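You operate a simulated robot arm through the tools that you are given. There is no shell and no other tool.

The job below is to be done with a simulated two-armed robot. You get a single attempt, and the scene is never put back.

TASK
Pick up the battery from the cell holder with one hand, pass it to the other hand and put it on the top of the grey scale.

The check looks at the end state, three seconds after you hand in, the way a careful person would. Anything else that was tipped, shoved, dropped, spilled or broken makes it a failure.

THE ROBOT
Two 7-joint arms with two-finger parallel grippers on one trunk, on a base that moves. Base frame: it is fixed to the floor where the robot stands at the start and does not move with it; the origin is under the middle of the robot, x ahead of it, y to its left, z up. Units: cm, rad, N and s.
The left shoulder is at the start at [3, 11.9, 93.5], the right one opposite. With the tool pointing down near the work surface each hand reaches from about 26 to 68 cm from the robot's upright axis, wherever it stands, measured 20 degrees to its own side. Places, roughly: battery [150, -100, 75]; top of the grey scale [-100, 200, 90]. Payload 3.43 kg a hand.
Tool frame (each hand has its own): the origin (TCP) lies between the finger pads and is the grasp point; the fingertips stand 3 cm ahead of it; z points along the fingers, y is the line along which they close. Largest opening 9.4 cm; finger width 2.8, thickness 1; the body of the gripper, 5 by 9.6 cm, starts 5.5 cm behind the TCP.
Orientation is that of the tool frame in the base frame, as a unit quaternion [x, y, z, w]. With the fingers straight down and closing along the base's y, the tool's x points along the base's -x, its y along +y and its z along -z.

THE INTERFACE
- The arms move only by the tool play_rows. It takes "left_steps", "right_steps" or both (then of equal length, played together; a hand with none holds still); each is a list that holds one entry, the list of rows, each a list of 6 numbers: the shift along the base's x, y, z in mm, then the turn, a rotation vector about the base's x, y, z in rad. In form: [[[x, y, z, wx, wy, wz], ...]]. A call has 1 to 20 rows; each row shifts and turns the commanded pose from where the row before left it. "left_grip" and "right_grip" are, for a hand that has rows, the closure, from 0 (fully open) to 1 (shut), set as the call begins (left out, the last holds). A row lasts 0.2 s, in which the tool goes at most 5 cm and 0.15 rad; a call with a longer step from one row to the next is refused whole, and so is a gripper value outside its range. A pose out of reach is approached as far as the arm can. The call stops where the force on the tool passes 40 N (or 10 N more than at its start, if that is more) or the arm is blocked; 0.2 s more then pass. Each finger travels about 7.2 cm/s and halts on what it meets, pressing with about 22 N; the grip force reading is that of the motor and also rises with nothing between the fingers. The clock runs only during rows and for 0.2 s after the last one: add rows that do not move to give the fingers time. The reply holds the time, the measured pose of the TCP, the force on the tool along the base axes, the opening and the grip force, in the units named above and with some noise, with the torque about the TCP (base axes, N m) and any sound that the robot's microphone picked up, and new pictures: "show" is both (left out), scene, wrist or none (wrist: the cameras of the hands that moved).
- Cameras (640 x 400 px; columns grow to the right, rows downward): "scene" is now at [4.76, 0.72, 164.16]; the picture's right is [0.09, -1.00, 0.00], its down [-0.76, -0.07, -0.65] and it looks along [0.64, 0.06, -0.76] (base axes); focal length 280 px, centre (320, 200). "left" rides on the left gripper at [7.6, -1.4, -10.2] in its tool frame; the picture's right is [0.18, 0.98, 0.00], its down [-0.75, 0.14, -0.64] and it looks along [-0.63, 0.12, 0.77] (tool axes); focal length 243 px, centre (320, 200). "right" rides on the right gripper at [7.6, 1.4, -10.2] in its tool frame; the picture's right is [-0.18, 0.98, 0.00], its down [-0.75, -0.14, -0.64] and it looks along [-0.63, -0.12, 0.77] (tool axes); focal length 243 px, centre (320, 200). There is no depth. A picture from a camera that has moved, and an enlarged one, comes with that camera's place and axes in the base frame and with its lens.
- lift_body(by): moves the trunk up (or, below 0, down) by that many cm; the arms and the scene camera ride with it, the base frame stays. It gives what a move gives, with no picture.
- roll_base(legs): drives the robot by 1 to 6 legs, each [ahead, turn to the left] in cm and rad, along the robot's own axes; the way and the turn of a leg run together, so that a leg with both is an arc; at most 150 cm and 3.142 rad a leg. The arms and the cameras ride along, it lands a little off, and it stops where it bumps. It gives what a move gives, and a new picture of the scene camera.
- head_to(pan, tilt): turns the head with the scene camera to pan (to the left, within 2.496 rad either way) and tilt (down, from -0.506 to 1.204), counted from straight ahead of the robot. It gives what a move gives, and a new picture of the scene camera.
- enlarge(camera, box): a new picture of the part [left, top, right, bottom] of that camera's present view, enlarged. The clock stands still meanwhile.
- hand_in(): hands the job in; it is judged then, once.

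Places have to be worked out from the pictures, the camera data and where the tool is seen. Open the grippers and draw the arms clear of the work before you hand the job in, unless the task says otherwise.

The tools are called after "Call:" as a command line: name --argument value ..., lists and objects as JSON in quotes. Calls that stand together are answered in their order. play_rows: Moves the arms, as the interface text tells. Its arguments: {"type":"object","properties":{"left_steps":{"type":"array","items":{"type":"array","items":{"type":"array","items":{"type":"number"}}}},"left_grip":{"type":"number"},"right_steps":{"type":"array","items":{"type":"array","items":{"type":"array","items":{"type":"number"}}}},"right_grip":{"type":"number"},"show":{"type":"string","enum":["both","scene","wrist","none"]}},"required":[]} The other tools are called the same way: lift_body (by) moves the trunk up or down; roll_base (legs) drives the base; head_to (pan, tilt) turns the head that bears the scene camera; enlarge (camera, box) takes an enlarged picture of a part of a camera's view; hand_in () hands the job in.

At the start:

```text
clock: 0.0
left_tool_pos: [53.65, 21.89, 95.46]
left_orientation: [0.0, 1.0, 0.0, 0.0]
left_ft_force: [-0.2, -0.2, -0.2]
left_moment: [0.02, 0.01, 0.02]
left_finger_gap: 9.41
left_finger_force: 0.1
right_tool_pos: [33.41, -14.49, 92.42]
right_orientation: [0.0, 1.0, 0.0, 0.0]
right_ft_force: [0.3, -0.9, 0.6]
right_moment: [0.02, 0.01, -0.01]
right_finger_gap: 9.41
right_finger_force: 0.0
trunk travel left (down, up): [-20.0, 21.0]
robot x, y, heading: [0.15, -0.35, -0.0]
head pan, tilt (commanded): [0.093, 0.869]
```

scene: 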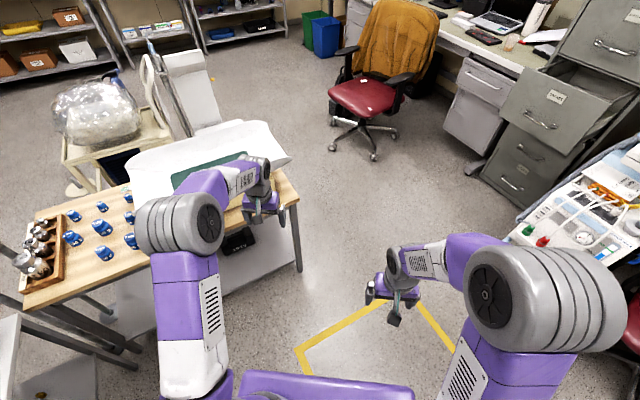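
right: 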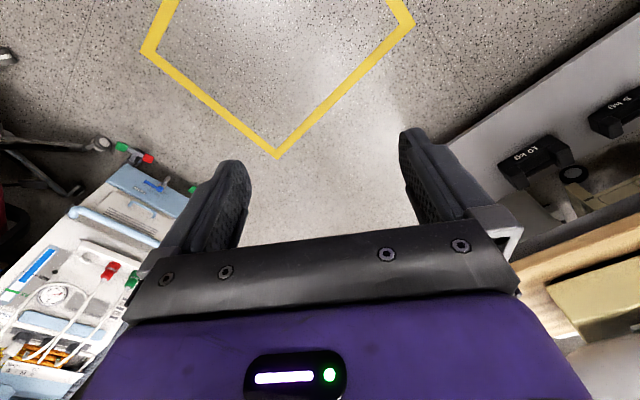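
left: 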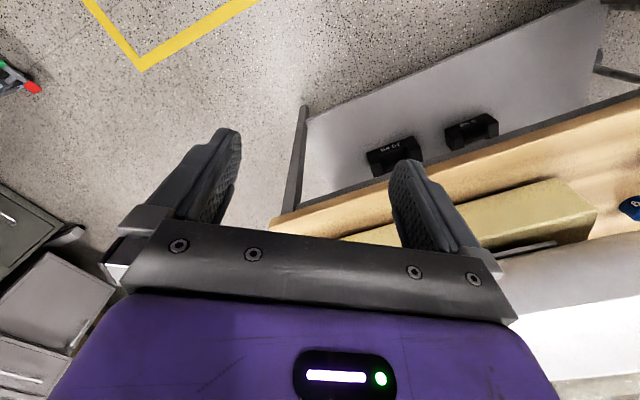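

The pictures show a bench on the left and a cart/desk on the right; I will first look round toward the battery (ahead-right) with the head.

Call:
head_to --pan -0.6 --tilt 0.5

Call:
head_to --pan 2.0 --tilt 0.4

Call:
head_to --pan 0.6 --tilt 0.5

Call:
head_to --pan -1.8 --tilt 0.5

```text
clock: 1.1
left_tool_pos: [53.62, 21.97, 95.5]
left_orientation: [0.0, 1.0, 0.001, 0.001]
left_ft_force: [0.4, -0.6, 0.4]
left_moment: [0.01, -0.02, 0.0]
left_finger_gap: 9.41
left_finger_force: 0.0
right_tool_pos: [33.28, -14.31, 92.48]
right_orientation: [0.0, 1.0, 0.0, 0.0]
right_ft_force: [0.1, 0.1, 0.3]
right_moment: [0.04, 0.03, 0.03]
right_finger_gap: 9.4
right_finger_force: 0.1
trunk travel left (down, up): [-20.0, 21.0]
robot x, y, heading: [0.04, -0.29, 0.003]
head pan, tilt (commanded): [-0.6, 0.499]
camera scene: at [4.58, -5.13, 167.3], right [-0.56, -0.83, 0.0], down [-0.4, 0.27, -0.88], along [0.72, -0.5, -0.48], focal length 280 px, centre (320, 200)
```

scene: 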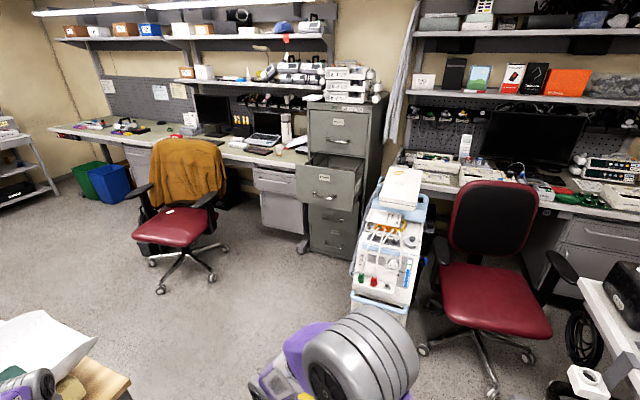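

```text
clock: 3.4
left_tool_pos: [53.57, 21.73, 95.35]
left_orientation: [0.0, 1.0, 0.001, 0.0]
left_ft_force: [-0.4, 0.4, 0.4]
left_moment: [-0.01, 0.01, -0.02]
left_finger_gap: 9.41
left_finger_force: 0.1
right_tool_pos: [33.38, -14.48, 92.38]
right_orientation: [0.0, 1.0, -0.001, 0.0]
right_ft_force: [-0.4, -0.6, -0.5]
right_moment: [0.03, 0.0, -0.01]
right_finger_gap: 9.37
right_finger_force: 0.0
trunk travel left (down, up): [-20.0, 21.0]
robot x, y, heading: [0.27, -0.1, 0.002]
head pan, tilt (commanded): [2.0, 0.4]
camera scene: at [-6.78, 8.43, 168.22], right [0.91, 0.42, 0.0], down [0.16, -0.35, -0.92], along [-0.38, 0.84, -0.39], focal length 280 px, centre (320, 200)
```

scene: 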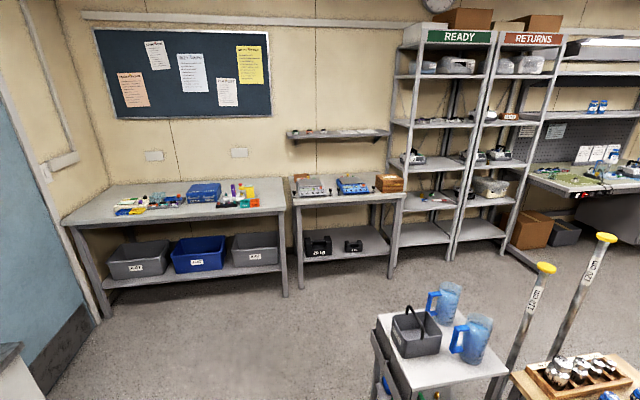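

```text
clock: 4.9
left_tool_pos: [53.58, 21.84, 95.29]
left_orientation: [0.0, 1.0, 0.0, 0.0]
left_ft_force: [-0.4, -0.3, 0.1]
left_moment: [0.02, 0.01, 0.01]
left_finger_gap: 9.41
left_finger_force: 0.1
right_tool_pos: [33.28, -14.51, 92.38]
right_orientation: [0.0, 1.0, 0.0, 0.0]
right_ft_force: [0.7, 0.5, -0.4]
right_moment: [0.0, -0.02, 0.0]
right_finger_gap: 9.4
right_finger_force: 0.0
trunk travel left (down, up): [-20.0, 21.0]
robot x, y, heading: [-0.1, 0.02, -0.004]
head pan, tilt (commanded): [0.6, 0.499]
camera scene: at [4.57, 5.15, 167.31], right [0.57, -0.82, 0.0], down [-0.39, -0.27, -0.88], along [0.72, 0.5, -0.48], focal length 280 px, centre (320, 200)
```

scene: 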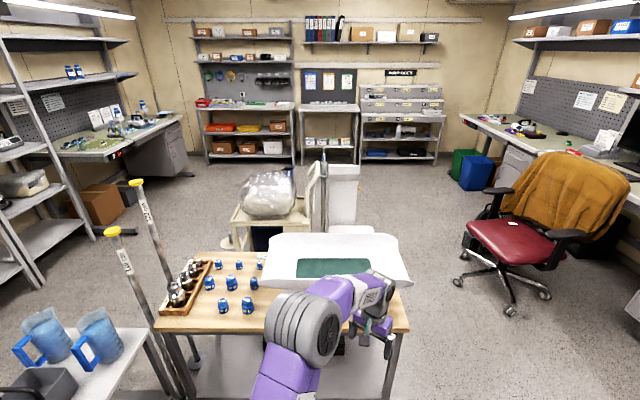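

```text
clock: 7.1
left_tool_pos: [53.59, 21.98, 95.42]
left_orientation: [0.0, 1.0, -0.001, 0.0]
left_ft_force: [-0.3, -0.1, 0.2]
left_moment: [0.01, 0.02, 0.01]
left_finger_gap: 9.4
left_finger_force: 0.1
right_tool_pos: [33.3, -14.45, 92.48]
right_orientation: [0.0, 1.0, 0.001, 0.0]
right_ft_force: [0.0, -0.1, -0.6]
right_moment: [-0.01, 0.03, 0.0]
right_finger_gap: 9.4
right_finger_force: 0.0
trunk travel left (down, up): [-20.0, 21.0]
robot x, y, heading: [0.02, 0.11, -0.002]
head pan, tilt (commanded): [-1.799, 0.499]
camera scene: at [-4.99, -8.86, 167.31], right [-0.97, 0.23, 0.0], down [0.11, 0.47, -0.88], along [-0.2, -0.86, -0.48], focal length 280 px, centre (320, 200)
```

scene: 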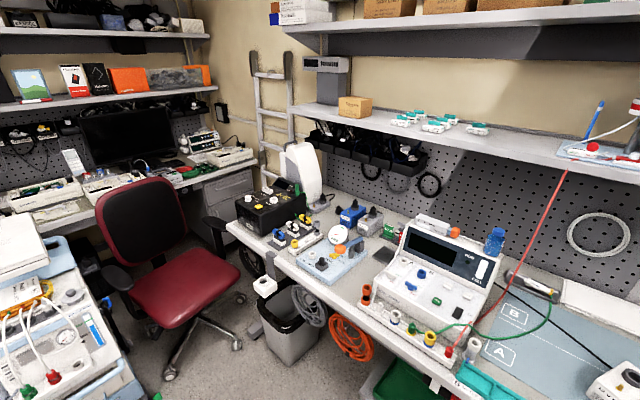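

The spot near [150,-100,75] and the one near [-100,200,90] need closer views; I enlarge the present view first, then turn back.

Call:
head_to --pan -0.65 --tilt 0.5

Call:
enlarge --camera "scene" --box '[240, 60, 440, 185]'

Call:
enlarge --camera "scene" --box '[280, 160, 440, 320]'

Call:
head_to --pan 2.0 --tilt 0.4

Call:
enlarge --camera "scene" --box '[260, 120, 420, 220]'

Call:
enlarge --camera "scene" --box '[100, 160, 300, 285]'

```text
clock: 8.5
left_tool_pos: [53.63, 21.91, 95.34]
left_orientation: [0.0, 1.0, 0.0, -0.001]
left_ft_force: [0.5, -0.4, 0.8]
left_moment: [-0.01, 0.01, 0.02]
left_finger_gap: 9.39
left_finger_force: 0.2
right_tool_pos: [33.35, -14.48, 92.46]
right_orientation: [0.0, 1.0, 0.0, 0.001]
right_ft_force: [0.2, -0.8, 0.2]
right_moment: [0.01, -0.03, -0.02]
right_finger_gap: 9.42
right_finger_force: 0.0
trunk travel left (down, up): [-20.0, 21.0]
robot x, y, heading: [0.07, 0.13, 0.001]
head pan, tilt (commanded): [-0.649, 0.499]
camera scene: at [4.31, -5.51, 167.31], right [-0.61, -0.8, 0.0], down [-0.38, 0.29, -0.88], along [0.7, -0.53, -0.48], focal length 280 px, centre (320, 200)
```

scene: 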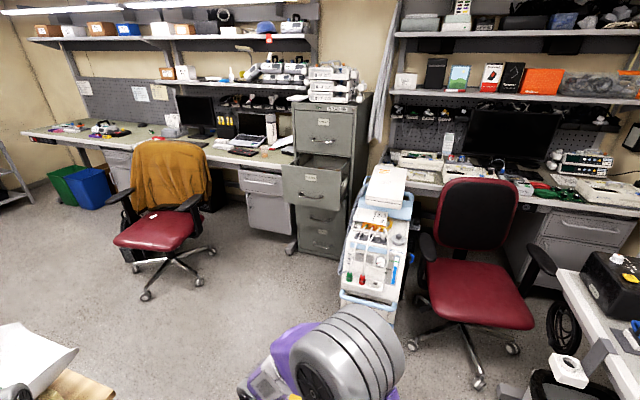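

```text
3.20 times, centred on (340, 122) of scene
camera zoom: at [4.31, -5.51, 167.31], right [-0.61, -0.8, 0.0], down [-0.38, 0.29, -0.88], along [0.7, -0.53, -0.48], focal length 897 px, centre (256, 448)
```

zoom: 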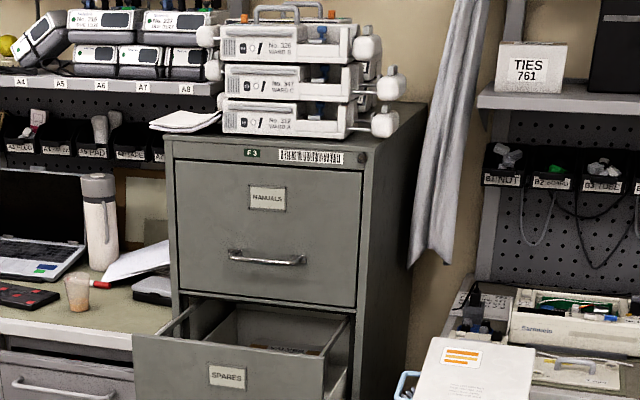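

```text
2.50 times, centred on (360, 240) of scene
camera zoom: at [4.31, -5.51, 167.31], right [-0.61, -0.8, 0.0], down [-0.38, 0.29, -0.88], along [0.7, -0.53, -0.48], focal length 701 px, centre (220, 100)
```

zoom: 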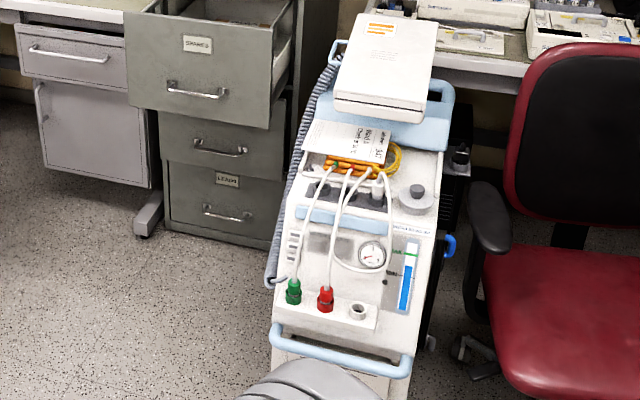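

```text
clock: 10.9
left_tool_pos: [53.52, 21.88, 95.37]
left_orientation: [0.0, 1.0, 0.0, 0.0]
left_ft_force: [-0.1, -1.4, -0.5]
left_moment: [0.0, -0.01, -0.02]
left_finger_gap: 9.4
left_finger_force: 0.0
right_tool_pos: [33.34, -14.47, 92.45]
right_orientation: [0.001, 1.0, 0.001, 0.0]
right_ft_force: [-0.4, 0.1, 0.4]
right_moment: [-0.03, 0.01, 0.02]
right_finger_gap: 9.39
right_finger_force: 0.1
trunk travel left (down, up): [-20.0, 21.0]
robot x, y, heading: [0.0, 0.19, -0.002]
head pan, tilt (commanded): [2.0, 0.4]
camera scene: at [-6.78, 8.42, 168.22], right [0.91, 0.42, 0.0], down [0.16, -0.35, -0.92], along [-0.38, 0.84, -0.39], focal length 280 px, centre (320, 200)
```

scene: 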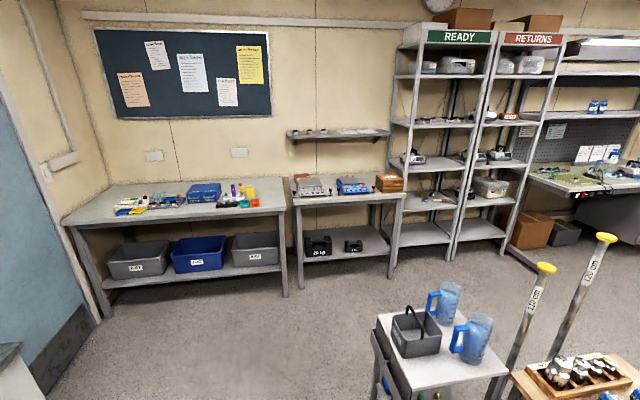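

```text
4.00 times, centred on (340, 170) of scene
camera zoom: at [-6.78, 8.42, 168.22], right [0.91, 0.42, 0.0], down [0.16, -0.35, -0.92], along [-0.38, 0.84, -0.39], focal length 1121 px, centre (240, 320)
```

zoom: 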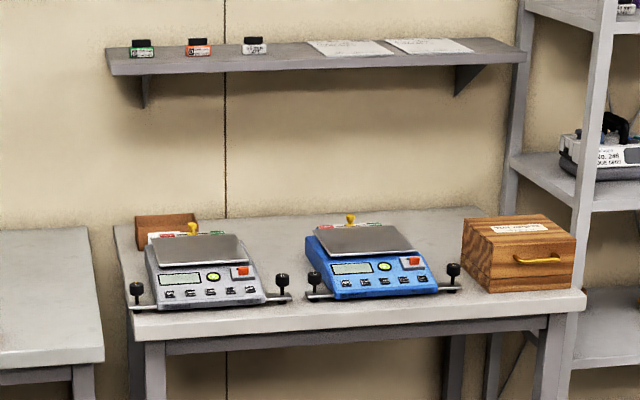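

```text
3.20 times, centred on (200, 222) of scene
camera zoom: at [-6.78, 8.42, 168.22], right [0.91, 0.42, 0.0], down [0.16, -0.35, -0.92], along [-0.38, 0.84, -0.39], focal length 897 px, centre (704, 128)
```

zoom: 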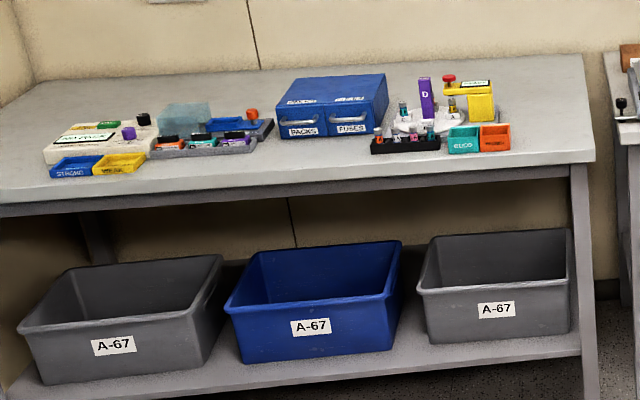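

The grey scale sits left of a blue one on the small table near [-107, 207]; the battery spot seems to be in the open "SPARES" drawer of the filing cabinet near [175, -126]. I drive between the wooden table (corner about [75,18]) and the cart (corner about [80,-75]) to have a closer look.

Call:
head_to --pan -0.3 --tilt 0.6

Call:
roll_base --legs '[[0, -0.32], [60, 0]]'

```text
clock: 13.0
left_tool_pos: [53.66, 21.72, 95.26]
left_orientation: [-0.001, 1.0, 0.0, -0.001]
left_ft_force: [-0.3, 0.2, 0.4]
left_moment: [0.0, 0.03, -0.01]
left_finger_gap: 9.43
left_finger_force: 0.1
right_tool_pos: [33.46, -14.43, 92.4]
right_orientation: [0.0, 1.0, 0.0, 0.0]
right_ft_force: [-0.6, -0.1, 0.5]
right_moment: [0.05, 0.01, 0.01]
right_finger_gap: 9.39
right_finger_force: 0.1
trunk travel left (down, up): [-20.0, 21.0]
robot x, y, heading: [-0.0, -0.11, -0.001]
head pan, tilt (commanded): [-0.3, 0.6]
camera scene: at [5.51, -2.61, 166.4], right [-0.3, -0.96, 0.0], down [-0.54, 0.17, -0.83], along [0.79, -0.24, -0.56], focal length 280 px, centre (320, 200)
```

scene: 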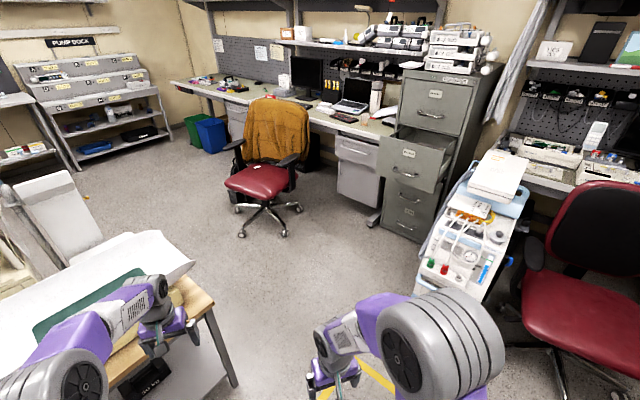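

```text
clock: 17.4
left_tool_pos: [115.45, -14.28, 95.24]
left_orientation: [0.154, 0.988, 0.0, 0.0]
left_ft_force: [1.0, -0.6, 0.1]
left_moment: [0.01, 0.02, -0.01]
left_finger_gap: 9.42
left_finger_force: 0.0
right_tool_pos: [85.08, -42.49, 92.38]
right_orientation: [0.154, 0.988, 0.0, 0.0]
right_ft_force: [0.0, -0.4, 0.4]
right_moment: [0.03, -0.03, 0.0]
right_finger_gap: 9.38
right_finger_force: 0.0
trunk travel left (down, up): [-20.0, 21.0]
robot x, y, heading: [57.51, -18.51, -0.308]
head pan, tilt (commanded): [-0.3, 0.6]
camera scene: at [62.26, -22.93, 166.4], right [-0.57, -0.82, 0.0], down [-0.46, 0.32, -0.82], along [0.68, -0.47, -0.57], focal length 280 px, centre (320, 200)
```

scene: 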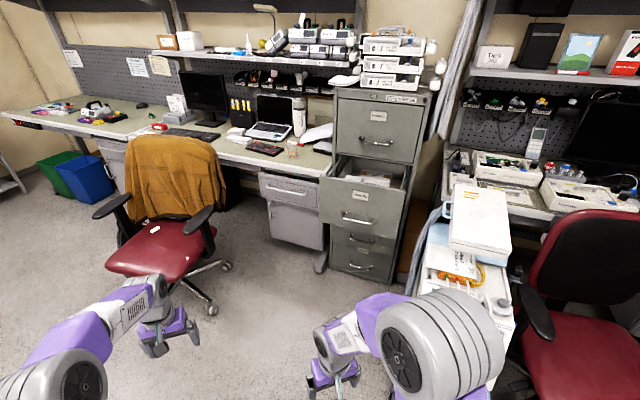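

I am now at (57,-18); I enlarge the drawer and the desk surfaces to find the cell holder.

Call:
enlarge --camera "scene" --box '[310, 130, 438, 210]'

Call:
enlarge --camera "scene" --box '[130, 80, 330, 205]'

Call:
enlarge --camera "scene" --box '[400, 130, 600, 300]'

```text
5.00 times, centred on (374, 170) of scene
camera zoom: at [62.26, -22.93, 166.4], right [-0.57, -0.82, 0.0], down [-0.46, 0.32, -0.82], along [0.68, -0.47, -0.57], focal length 1402 px, centre (50, 350)
```

zoom: 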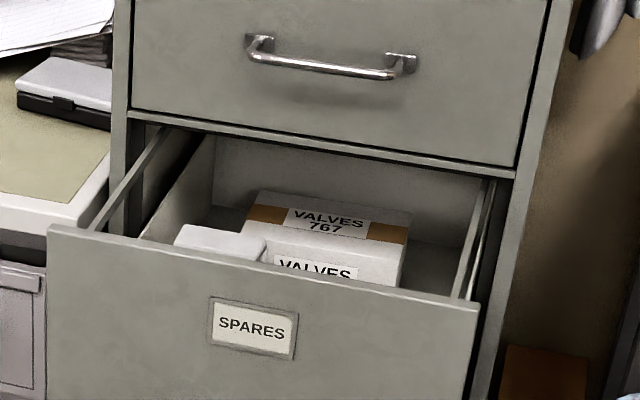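

```text
3.20 times, centred on (230, 142) of scene
camera zoom: at [62.26, -22.93, 166.4], right [-0.57, -0.82, 0.0], down [-0.46, 0.32, -0.82], along [0.68, -0.47, -0.57], focal length 897 px, centre (608, 384)
```

zoom: 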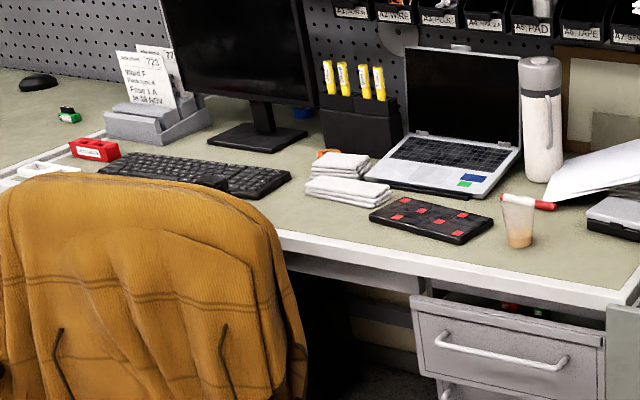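

```text
2.35 times, centred on (500, 215) of scene
camera zoom: at [62.26, -22.93, 166.4], right [-0.57, -0.82, 0.0], down [-0.46, 0.32, -0.82], along [0.68, -0.47, -0.57], focal length 660 px, centre (-104, 165)
```

zoom: 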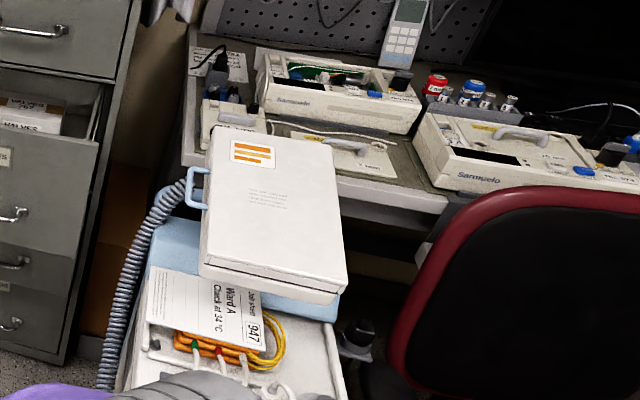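

The drawer (about [163,-123]) holds VALVES boxes and may hold the cell holder hidden behind its front; I raise the trunk and drive closer to see in from above.

Call:
lift_body --by 20

Call:
roll_base --legs '[[48, 0], [0, -0.55]]'

Call:
head_to --pan -0.1 --tilt 0.8

```text
clock: 19.6
left_tool_pos: [115.35, -14.21, 115.28]
left_orientation: [0.154, 0.988, 0.0, -0.001]
left_ft_force: [0.1, -0.8, -0.6]
left_moment: [0.0, 0.0, 0.02]
left_finger_gap: 9.41
left_finger_force: 0.0
right_tool_pos: [85.13, -42.59, 112.35]
right_orientation: [0.154, 0.988, 0.001, 0.0]
right_ft_force: [0.2, -0.5, -0.9]
right_moment: [0.02, 0.0, 0.03]
right_finger_gap: 9.41
right_finger_force: 0.1
trunk travel left (down, up): [-40.0, 1.0]
robot x, y, heading: [57.56, -18.74, -0.307]
head pan, tilt (commanded): [-0.3, 0.6]
```

```text
clock: 24.0
left_tool_pos: [154.25, -59.32, 115.36]
left_orientation: [0.416, 0.909, 0.0, 0.0]
left_ft_force: [0.6, -0.3, 0.0]
left_moment: [0.0, -0.02, 0.0]
left_finger_gap: 9.38
left_finger_force: 0.1
right_tool_pos: [113.5, -67.81, 112.42]
right_orientation: [0.416, 0.909, 0.0, 0.0]
right_ft_force: [-1.1, 0.2, -1.3]
right_moment: [-0.01, -0.02, -0.01]
right_finger_gap: 9.39
right_finger_force: 0.1
trunk travel left (down, up): [-40.0, 1.0]
robot x, y, heading: [103.23, -32.92, -0.858]
head pan, tilt (commanded): [-0.3, 0.6]
camera scene: at [104.36, -38.91, 186.4], right [-0.92, -0.4, 0.0], down [-0.23, 0.52, -0.83], along [0.33, -0.76, -0.56], focal length 280 px, centre (320, 200)
```

scene: 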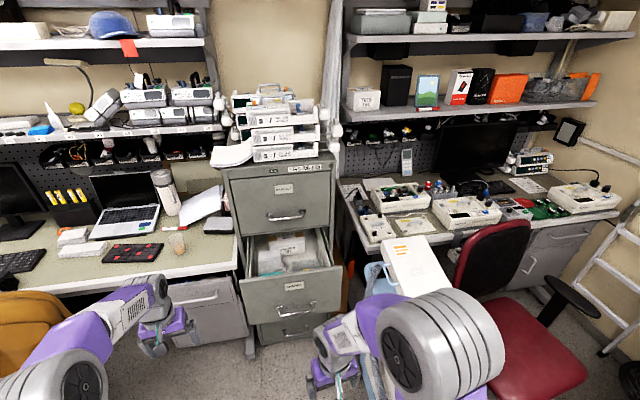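

```text
clock: 24.7
left_tool_pos: [154.12, -59.41, 115.4]
left_orientation: [0.417, 0.909, 0.0, 0.0]
left_ft_force: [0.6, 0.4, 0.5]
left_moment: [-0.01, -0.04, 0.01]
left_finger_gap: 9.4
left_finger_force: 0.1
right_tool_pos: [113.56, -67.61, 112.43]
right_orientation: [0.416, 0.909, 0.0, 0.0]
right_ft_force: [-0.5, 0.4, 0.0]
right_moment: [0.02, -0.01, 0.01]
right_finger_gap: 9.4
right_finger_force: 0.1
trunk travel left (down, up): [-40.0, 1.0]
robot x, y, heading: [102.4, -33.27, -0.859]
head pan, tilt (commanded): [-0.099, 0.799]
camera scene: at [105.46, -37.4, 184.72], right [-0.82, -0.57, 0.0], down [-0.41, 0.59, -0.7], along [0.4, -0.57, -0.72], focal length 280 px, centre (320, 200)
```

scene: 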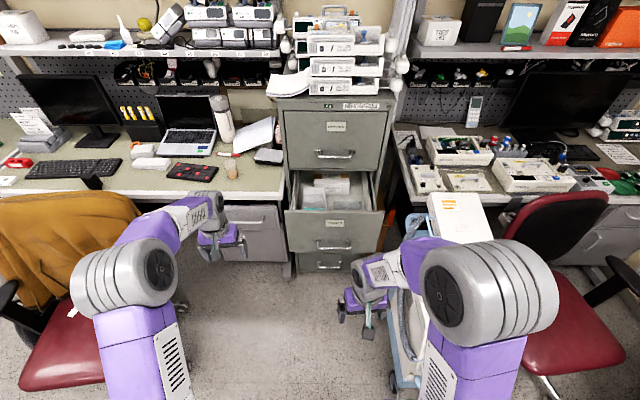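

Call:
enlarge --camera "scene" --box '[275, 160, 395, 235]'

Call:
enlarge --camera "scene" --box '[80, 80, 280, 205]'

Call:
enlarge --camera "scene" --box '[390, 100, 640, 256]'

```text
5.33 times, centred on (335, 198) of scene
camera zoom: at [105.46, -37.4, 184.72], right [-0.82, -0.57, 0.0], down [-0.41, 0.59, -0.7], along [0.4, -0.57, -0.72], focal length 1495 px, centre (240, 213)
```

zoom: 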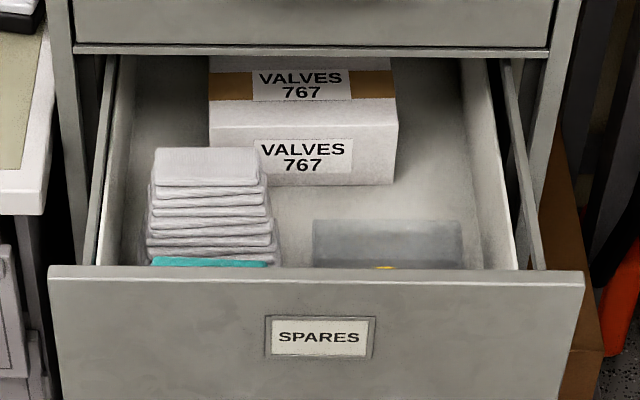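

```text
3.20 times, centred on (180, 142) of scene
camera zoom: at [105.46, -37.4, 184.72], right [-0.82, -0.57, 0.0], down [-0.41, 0.59, -0.7], along [0.4, -0.57, -0.72], focal length 897 px, centre (768, 384)
```

zoom: 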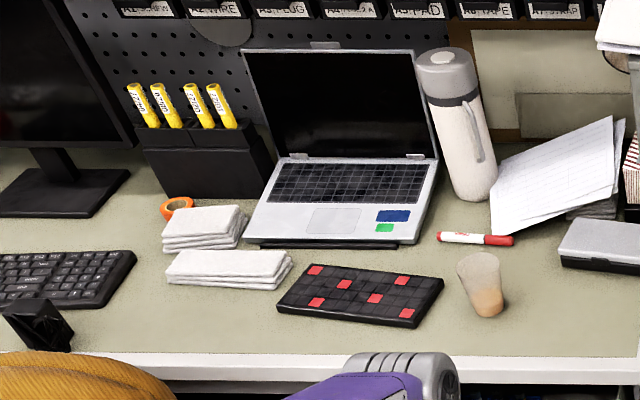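

```text
2.56 times, centred on (515, 178) of scene
camera zoom: at [105.46, -37.4, 184.72], right [-0.82, -0.57, 0.0], down [-0.41, 0.59, -0.7], along [0.4, -0.57, -0.72], focal length 718 px, centre (-179, 256)
```

zoom: 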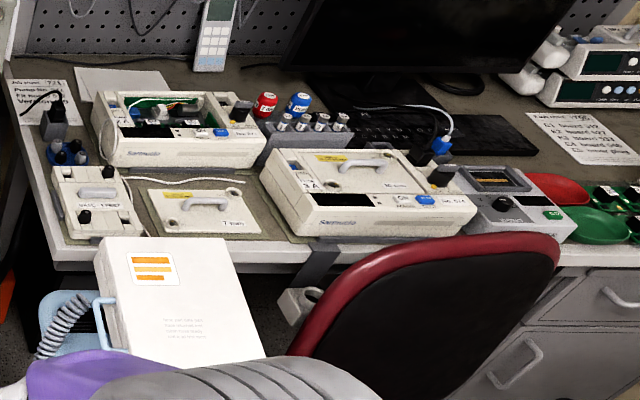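

In the drawer's front right I see a grey plastic box with something yellow behind the front panel (front top edge about [146,-106,96]). I check the clearance between my base and the cart by looking down.

Call:
head_to --pan -0.7 --tilt 1.2

Call:
head_to --pan 0.0 --tilt 1.2

```text
clock: 25.7
left_tool_pos: [154.27, -59.32, 115.41]
left_orientation: [0.416, 0.909, -0.001, -0.001]
left_ft_force: [0.3, 0.1, -0.2]
left_moment: [-0.01, 0.02, 0.05]
left_finger_gap: 9.4
left_finger_force: 0.1
right_tool_pos: [113.48, -67.76, 112.45]
right_orientation: [0.416, 0.909, 0.001, 0.0]
right_ft_force: [-0.4, -0.6, 0.5]
right_moment: [0.0, 0.0, 0.01]
right_finger_gap: 9.42
right_finger_force: 0.2
trunk travel left (down, up): [-40.0, 1.0]
robot x, y, heading: [102.83, -32.93, -0.863]
head pan, tilt (commanded): [-0.7, 1.201]
camera scene: at [100.91, -36.39, 181.94], right [-1.0, -0.01, 0.0], down [-0.01, 0.93, -0.36], along [0.0, -0.36, -0.93], focal length 280 px, centre (320, 200)
```

scene: 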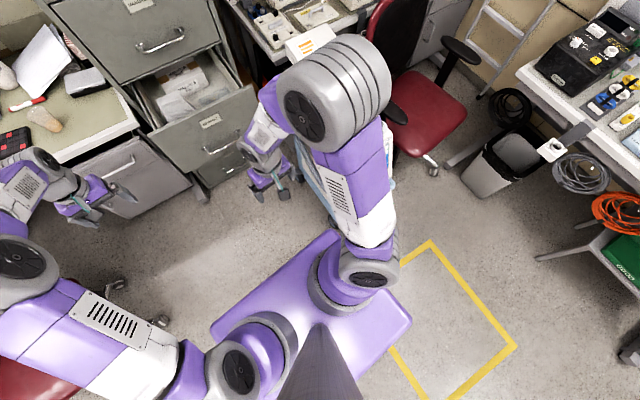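

```text
clock: 26.8
left_tool_pos: [154.22, -59.39, 115.28]
left_orientation: [0.417, 0.909, -0.001, 0.002]
left_ft_force: [0.1, 0.3, -0.5]
left_moment: [0.02, -0.04, -0.02]
left_finger_gap: 9.38
left_finger_force: 0.1
right_tool_pos: [113.53, -67.68, 112.41]
right_orientation: [0.416, 0.909, 0.0, 0.0]
right_ft_force: [-0.6, -0.2, 0.3]
right_moment: [0.0, 0.0, 0.0]
right_finger_gap: 9.41
right_finger_force: 0.1
trunk travel left (down, up): [-40.0, 1.0]
robot x, y, heading: [103.05, -33.23, -0.86]
head pan, tilt (commanded): [0.0, 1.201]
camera scene: at [104.48, -35.04, 181.94], right [-0.76, -0.65, 0.0], down [-0.61, 0.71, -0.36], along [0.24, -0.27, -0.93], focal length 280 px, centre (320, 200)
```

scene: 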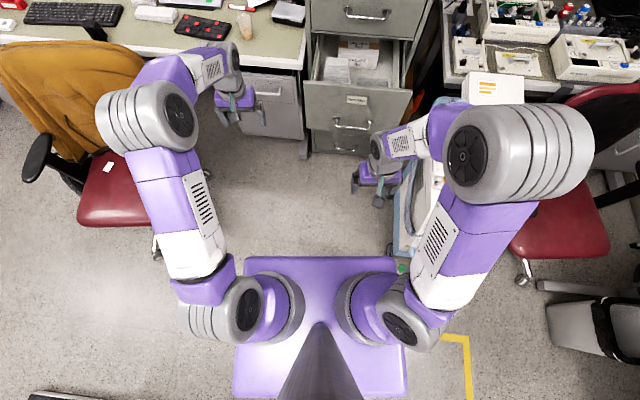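

The cart lies just right of my path and the base itself is hidden under the trunk plate, so I will take a path more to the left. First I tuck the left arm back so it doesn't sweep over the desk.

Call:
play_rows --left_steps '[[[-28, 33, 0, 0, 0, 0], [-28, 33, 0, 0, 0, 0], [-28, 33, 0, 0, 0, 0], [-28, 33, 0, 0, 0, 0], [-28, 33, 0, 0, 0, 0]]]' --right_steps '[[[0, 0, 30, 0, 0, 0], [0, 0, 30, 0, 0, 0], [0, 0, 30, 0, 0, 0], [0, 0, 30, 0, 0, 0], [0, 0, 30, 0, 0, 0]]]' --show "scene"

Call:
head_to --pan -0.5 --tilt 1.0

```text
clock: 28.0
left_tool_pos: [140.64, -42.65, 115.75]
left_orientation: [0.416, 0.909, 0.0, 0.001]
left_ft_force: [0.0, -0.7, -0.3]
left_moment: [0.01, -0.01, 0.01]
left_finger_gap: 9.39
left_finger_force: 0.0
right_tool_pos: [113.44, -67.47, 127.38]
right_orientation: [0.417, 0.909, -0.002, -0.001]
right_ft_force: [-0.7, -0.6, 0.3]
right_moment: [-0.02, 0.0, -0.01]
right_finger_gap: 9.37
right_finger_force: 0.1
trunk travel left (down, up): [-40.0, 1.0]
robot x, y, heading: [102.81, -33.22, -0.859]
head pan, tilt (commanded): [0.0, 1.201]
camera scene: at [104.35, -34.88, 181.94], right [-0.76, -0.65, 0.0], down [-0.61, 0.71, -0.36], along [0.24, -0.28, -0.93], focal length 280 px, centre (320, 200)
```

scene: 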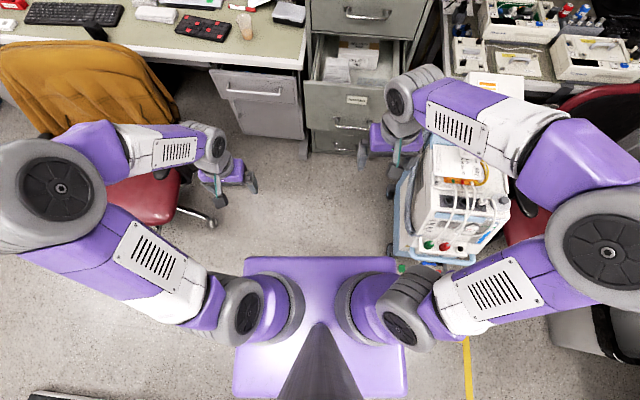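

```text
clock: 28.9
left_tool_pos: [140.71, -42.8, 115.79]
left_orientation: [0.416, 0.909, 0.0, 0.0]
left_ft_force: [0.3, 0.2, -0.1]
left_moment: [0.01, 0.0, -0.04]
left_finger_gap: 9.39
left_finger_force: 0.2
right_tool_pos: [113.44, -67.51, 127.33]
right_orientation: [0.417, 0.909, 0.0, 0.0]
right_ft_force: [-0.7, 0.2, 0.6]
right_moment: [0.01, 0.07, 0.0]
right_finger_gap: 9.41
right_finger_force: 0.1
trunk travel left (down, up): [-40.0, 1.0]
robot x, y, heading: [102.49, -33.17, -0.862]
head pan, tilt (commanded): [-0.499, 1.0]
camera scene: at [102.3, -37.58, 183.2], right [-0.98, -0.21, 0.0], down [-0.18, 0.82, -0.54], along [0.11, -0.53, -0.84], focal length 280 px, centre (320, 200)
```

scene: 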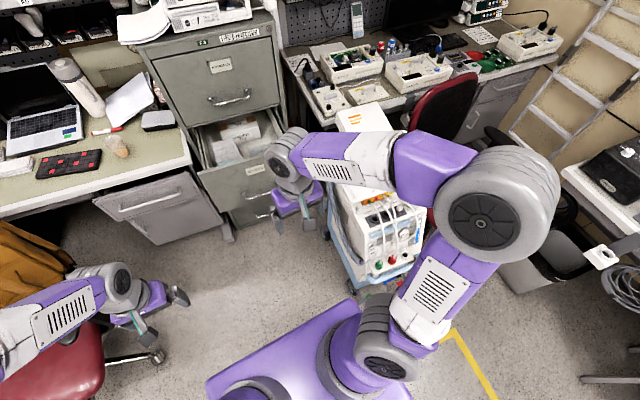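

The cart's front-left corner is about [95,-80] (25 ahead, 34 right of me), and nothing is to my left-front until the chair. I turn a little left, advance 38 cm and turn back toward the drawer.

Call:
roll_base --legs '[[0, 0.17], [38, 0], [0, -0.42]]'

Call:
head_to --pan -0.1 --tilt 0.95

```text
clock: 33.2
left_tool_pos: [166.24, -76.78, 115.64]
left_orientation: [0.531, 0.848, 0.0, 0.0]
left_ft_force: [-0.1, 0.1, -1.0]
left_moment: [-0.02, -0.04, 0.0]
left_finger_gap: 9.41
left_finger_force: 0.1
right_tool_pos: [133.57, -93.69, 127.3]
right_orientation: [0.531, 0.848, 0.0, 0.0]
right_ft_force: [0.0, -0.1, 0.0]
right_moment: [0.0, -0.01, 0.02]
right_finger_gap: 9.39
right_finger_force: 0.1
trunk travel left (down, up): [-40.0, 1.0]
robot x, y, heading: [132.08, -57.35, -1.121]
head pan, tilt (commanded): [-0.499, 1.0]
camera scene: at [130.47, -61.87, 183.2], right [-1.0, 0.05, 0.0], down [0.04, 0.84, -0.54], along [-0.03, -0.54, -0.84], focal length 280 px, centre (320, 200)
```

scene: 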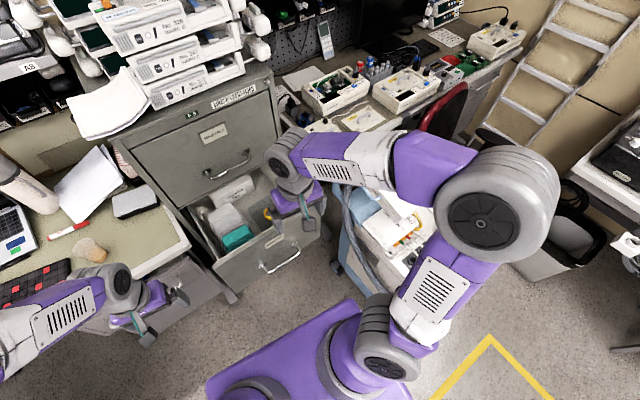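

```text
clock: 34.1
left_tool_pos: [166.45, -76.7, 115.58]
left_orientation: [0.53, 0.848, 0.0, 0.0]
left_ft_force: [0.1, 0.1, 0.4]
left_moment: [0.01, 0.04, -0.03]
left_finger_gap: 9.4
left_finger_force: 0.1
right_tool_pos: [133.62, -93.66, 127.4]
right_orientation: [0.53, 0.848, 0.0, 0.001]
right_ft_force: [0.2, 0.9, -0.1]
right_moment: [0.01, -0.03, -0.01]
right_finger_gap: 9.38
right_finger_force: 0.1
trunk travel left (down, up): [-40.0, 1.0]
robot x, y, heading: [131.96, -57.66, -1.123]
head pan, tilt (commanded): [-0.099, 0.949]
camera scene: at [133.31, -61.72, 183.56], right [-0.94, -0.34, 0.0], down [-0.28, 0.76, -0.58], along [0.2, -0.55, -0.81], focal length 280 px, centre (320, 200)
```

scene: 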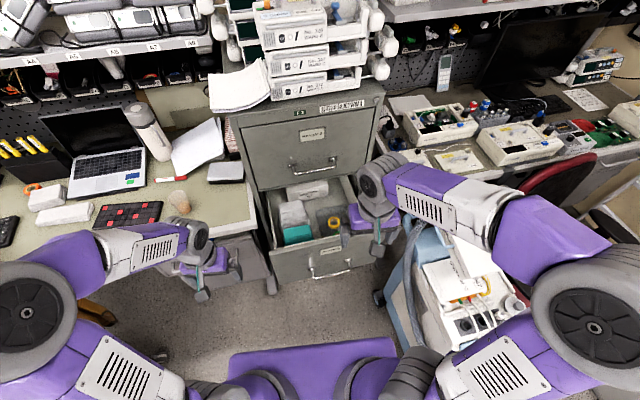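

I can now see into the drawer; I enlarge it to identify the cell holder and the battery.

Call:
enlarge --camera "scene" --box '[260, 175, 390, 260]'

Call:
enlarge --camera "right" --box '[0, 0, 640, 400]'

```text
4.71 times, centred on (325, 218) of scene
camera zoom: at [133.31, -61.72, 183.56], right [-0.94, -0.34, 0.0], down [-0.28, 0.76, -0.58], along [0.2, -0.55, -0.81], focal length 1319 px, centre (296, 118)
```

zoom: 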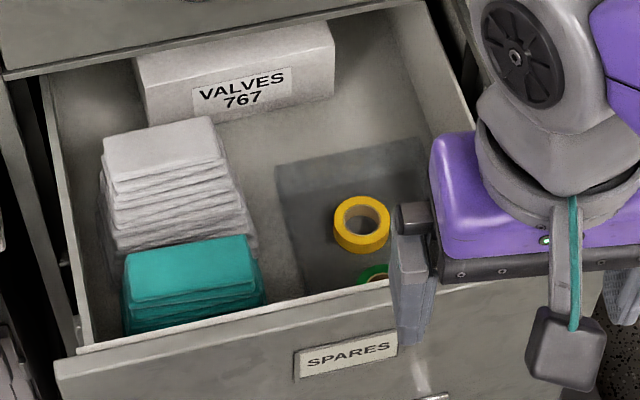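

```text
1.00 times, centred on (320, 200) of right (not enlarged: the box is as wide or as high as the picture)
camera zoom: at [131.51, -86.16, 137.47], right [0.96, 0.26, 0.0], down [0.2, -0.74, 0.64], along [0.17, -0.62, -0.77], focal length 243 px, centre (320, 200)
```

zoom: 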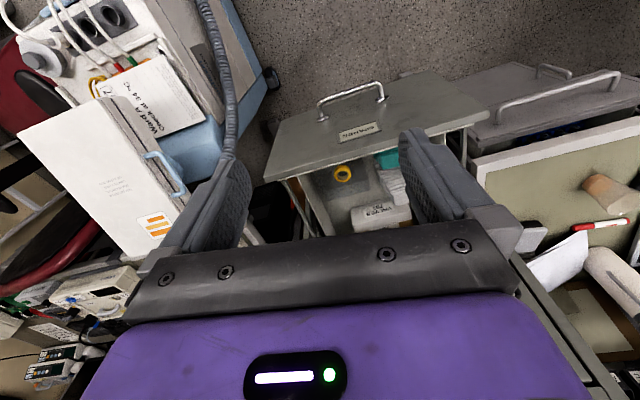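

The drawer so far shows VALVES boxes, folded cloths and tape rolls; the strip right behind its front panel is still hidden. I move the right hand so that its camera comes over the panel (about [147,-107]) and looks straight down into that strip.

Call:
play_rows --right_steps '[[[26, -35, 3, 0, 0, 0], [26, -35, 3, 0, 0, 0], [26, -35, 3, 0, 0, 0], [26, -35, 3, 0, 0, 0], [26, -35, 3, 0, 0, 0], [26, -35, 3, 0, 0, 0], [0, 0, 0, 0, 0, 0]]]' --show "both"

```text
clock: 35.7
left_tool_pos: [166.18, -76.6, 115.66]
left_orientation: [0.53, 0.848, 0.0, 0.0]
left_ft_force: [-0.5, 0.2, 0.8]
left_moment: [0.02, -0.02, 0.03]
left_finger_gap: 9.4
left_finger_force: 0.0
right_tool_pos: [149.0, -114.33, 129.2]
right_orientation: [0.531, 0.847, 0.001, -0.001]
right_ft_force: [0.5, 0.0, 0.3]
right_moment: [-0.02, -0.01, 0.0]
right_finger_gap: 9.38
right_finger_force: 0.1
trunk travel left (down, up): [-40.0, 1.0]
robot x, y, heading: [132.64, -57.59, -1.119]
head pan, tilt (commanded): [-0.099, 0.949]
camera scene: at [133.17, -61.57, 183.57], right [-0.94, -0.35, 0.0], down [-0.28, 0.76, -0.58], along [0.2, -0.55, -0.81], focal length 280 px, centre (320, 200)
camera right: at [146.98, -106.81, 139.33], right [0.96, 0.26, 0.0], down [0.2, -0.74, 0.64], along [0.17, -0.62, -0.77], focal length 243 px, centre (320, 200)
```

scene: 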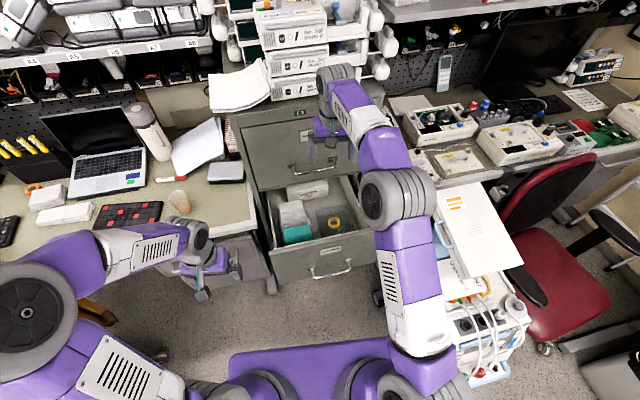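
right: 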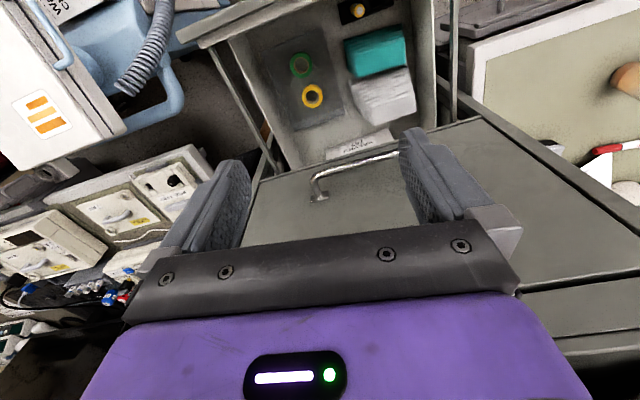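

Right behind the panel there is a black item with something orange in it at (357,10) of the wrist view; I enlarge it.

Call:
enlarge --camera "right" --box '[170, 0, 490, 180]'

Call:
enlarge --camera "right" --box '[320, 0, 400, 50]'

```text
2.00 times, centred on (330, 90) of right
camera zoom: at [146.98, -106.81, 139.33], right [0.96, 0.26, 0.0], down [0.2, -0.74, 0.64], along [0.17, -0.62, -0.77], focal length 485 px, centre (300, 420)
```

zoom: 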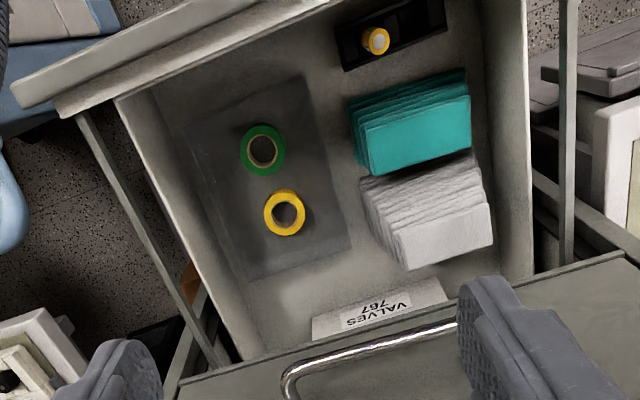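

```text
8.00 times, centred on (360, 25) of right
camera zoom: at [146.98, -106.81, 139.33], right [0.96, 0.26, 0.0], down [0.2, -0.74, 0.64], along [0.17, -0.62, -0.77], focal length 1941 px, centre (0, 1600)
```

zoom: 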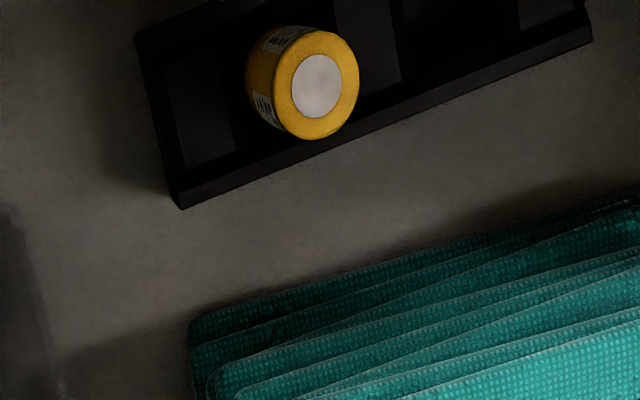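

The battery is a yellow upright cylinder (about 2.5 cm across) in a black cell holder near [154.6,-106.6], about 6 cm behind the panel. I tilt the right hand about 0.52 rad so its camera looks nearly straight down and bring it above the battery to measure everything.

Call:
play_rows --right_steps '[[[15, 20, -20, 0.117, 0.0567, 0], [15, 20, -20, 0.117, 0.0567, 0], [15, 20, -20, 0.117, 0.0567, 0], [15, 20, -20, 0.117, 0.0567, 0], [0, 0, 0, 0, 0, 0]]]' --show "wrist"

Call:
enlarge --camera "right" --box '[200, 60, 456, 220]'

```text
clock: 36.9
left_tool_pos: [166.26, -76.79, 115.61]
left_orientation: [0.531, 0.847, 0.0, 0.0]
left_ft_force: [0.0, -0.6, -1.3]
left_moment: [-0.01, 0.02, -0.01]
left_finger_gap: 9.4
left_finger_force: 0.1
right_tool_pos: [155.68, -104.28, 124.38]
right_orientation: [0.52, 0.828, 0.118, -0.173]
right_ft_force: [-0.7, 0.1, 0.2]
right_moment: [-0.02, -0.03, -0.03]
right_finger_gap: 9.39
right_finger_force: 0.1
right hand out of reach, approached as far as the arm can: row 3, 4
trunk travel left (down, up): [-40.0, 1.0]
robot x, y, heading: [132.02, -57.67, -1.118]
head pan, tilt (commanded): [-0.099, 0.949]
camera right: at [155.57, -101.19, 136.71], right [0.96, 0.28, -0.06], down [0.28, -0.92, 0.27], along [0.02, -0.28, -0.96], focal length 243 px, centre (320, 200)
```

right: 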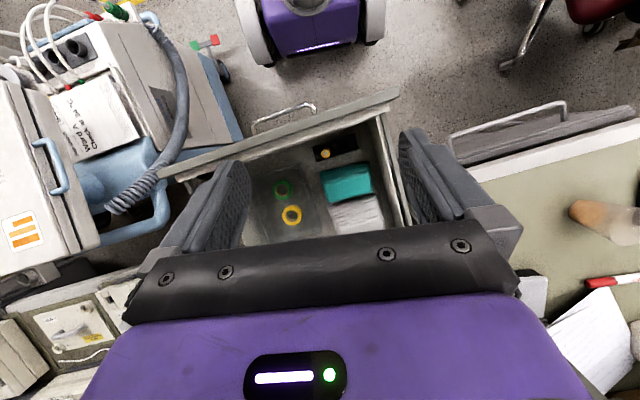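

```text
2.50 times, centred on (328, 140) of right
camera zoom: at [155.57, -101.19, 136.71], right [0.96, 0.28, -0.06], down [0.28, -0.92, 0.27], along [0.02, -0.28, -0.96], focal length 606 px, centre (300, 350)
```

zoom: 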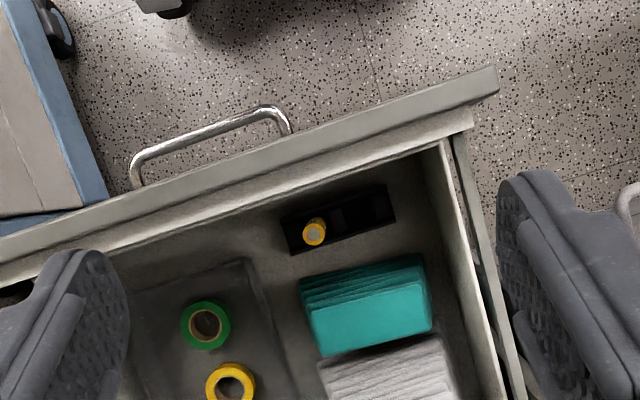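

The two wrist views triangulate the battery top at about [154.8,-106.6,78.1], the panel's inner lip 4.4 cm in front of it at z≈95, and the teal cloths are lower than the battery's top. The tilt was limited by reach, so I bring the right hand back and then drive a little nearer.

Call:
play_rows --right_steps '[[[-26, 34, 4, -0.0936, -0.0454, 0], [-26, 34, 4, -0.0936, -0.0454, 0], [-26, 34, 4, -0.0936, -0.0454, 0], [-26, 34, 4, -0.0936, -0.0454, 0], [-26, 34, 4, -0.0936, -0.0454, 0], [0, 0, 0, 0, 0, 0]]]' --show "wrist"

Call:
head_to --pan 0.0 --tilt 1.2

```text
clock: 38.3
left_tool_pos: [166.32, -76.77, 115.59]
left_orientation: [0.531, 0.847, 0.0, -0.001]
left_ft_force: [0.1, -0.3, -0.6]
left_moment: [0.01, 0.03, 0.01]
left_finger_gap: 9.41
left_finger_force: 0.1
right_tool_pos: [143.36, -87.13, 126.37]
right_orientation: [0.528, 0.847, -0.021, 0.045]
right_ft_force: [1.1, 0.5, -0.1]
right_moment: [0.06, 0.0, 0.03]
right_finger_gap: 9.38
right_finger_force: 0.0
trunk travel left (down, up): [-40.0, 1.0]
robot x, y, heading: [132.07, -57.57, -1.116]
head pan, tilt (commanded): [-0.099, 0.949]
camera right: at [140.69, -78.73, 135.64], right [0.96, 0.27, 0.03], down [0.17, -0.68, 0.71], along [0.21, -0.68, -0.7], focal length 243 px, centre (320, 200)
```

right: 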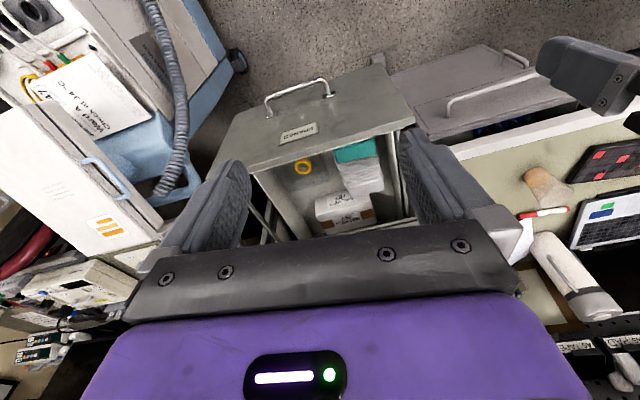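

```text
clock: 39.1
left_tool_pos: [166.15, -76.79, 115.78]
left_orientation: [0.531, 0.848, 0.0, 0.0]
left_ft_force: [0.4, 0.6, -0.5]
left_moment: [0.0, -0.01, 0.0]
left_finger_gap: 9.41
left_finger_force: 0.2
right_tool_pos: [143.16, -87.02, 126.33]
right_orientation: [0.528, 0.848, -0.02, 0.045]
right_ft_force: [-0.2, -0.1, 0.7]
right_moment: [-0.04, -0.02, 0.03]
right_finger_gap: 9.39
right_finger_force: 0.2
trunk travel left (down, up): [-40.0, 1.0]
robot x, y, heading: [132.19, -57.53, -1.12]
head pan, tilt (commanded): [0.0, 1.201]
camera scene: at [133.21, -59.9, 181.94], right [-0.9, -0.44, 0.0], down [-0.41, 0.84, -0.36], along [0.16, -0.33, -0.93], focal length 280 px, centre (320, 200)
```

scene: 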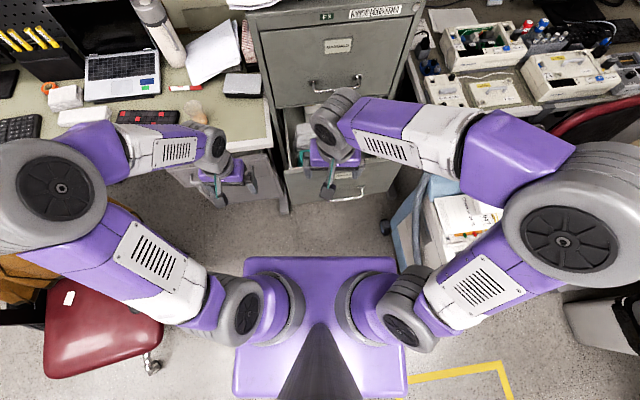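

The hand is back clear of the drawer (commands restart from the pose actually reached). I now drive 8 cm nearer and turn 0.25 left so the battery lies to the right arm's side.

Call:
roll_base --legs '[[8, 0], [0, 0.25]]'

```text
clock: 41.0
left_tool_pos: [173.52, -75.03, 115.64]
left_orientation: [0.421, 0.907, 0.001, 0.0]
left_ft_force: [-0.1, 0.6, 0.7]
left_moment: [-0.03, 0.0, -0.04]
left_finger_gap: 9.4
left_finger_force: 0.0
right_tool_pos: [153.6, -90.52, 126.36]
right_orientation: [0.419, 0.907, -0.015, 0.047]
right_ft_force: [0.1, -0.1, 0.4]
right_moment: [0.0, -0.01, 0.02]
right_finger_gap: 9.39
right_finger_force: 0.0
trunk travel left (down, up): [-40.0, 1.0]
robot x, y, heading: [135.54, -64.53, -0.87]
head pan, tilt (commanded): [0.0, 1.201]
camera scene: at [137.26, -66.74, 181.94], right [-0.76, -0.65, 0.0], down [-0.6, 0.71, -0.36], along [0.23, -0.28, -0.93], focal length 280 px, centre (320, 200)
```

scene: 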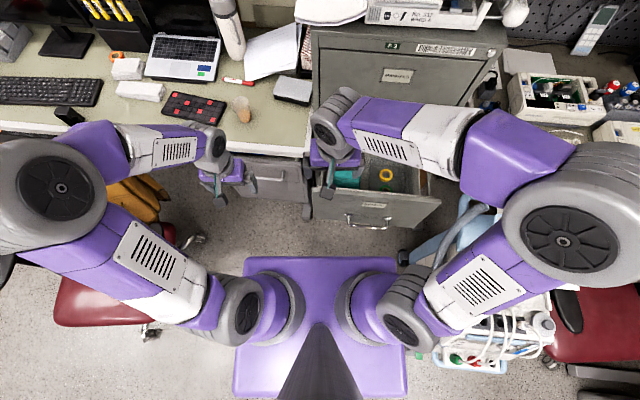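

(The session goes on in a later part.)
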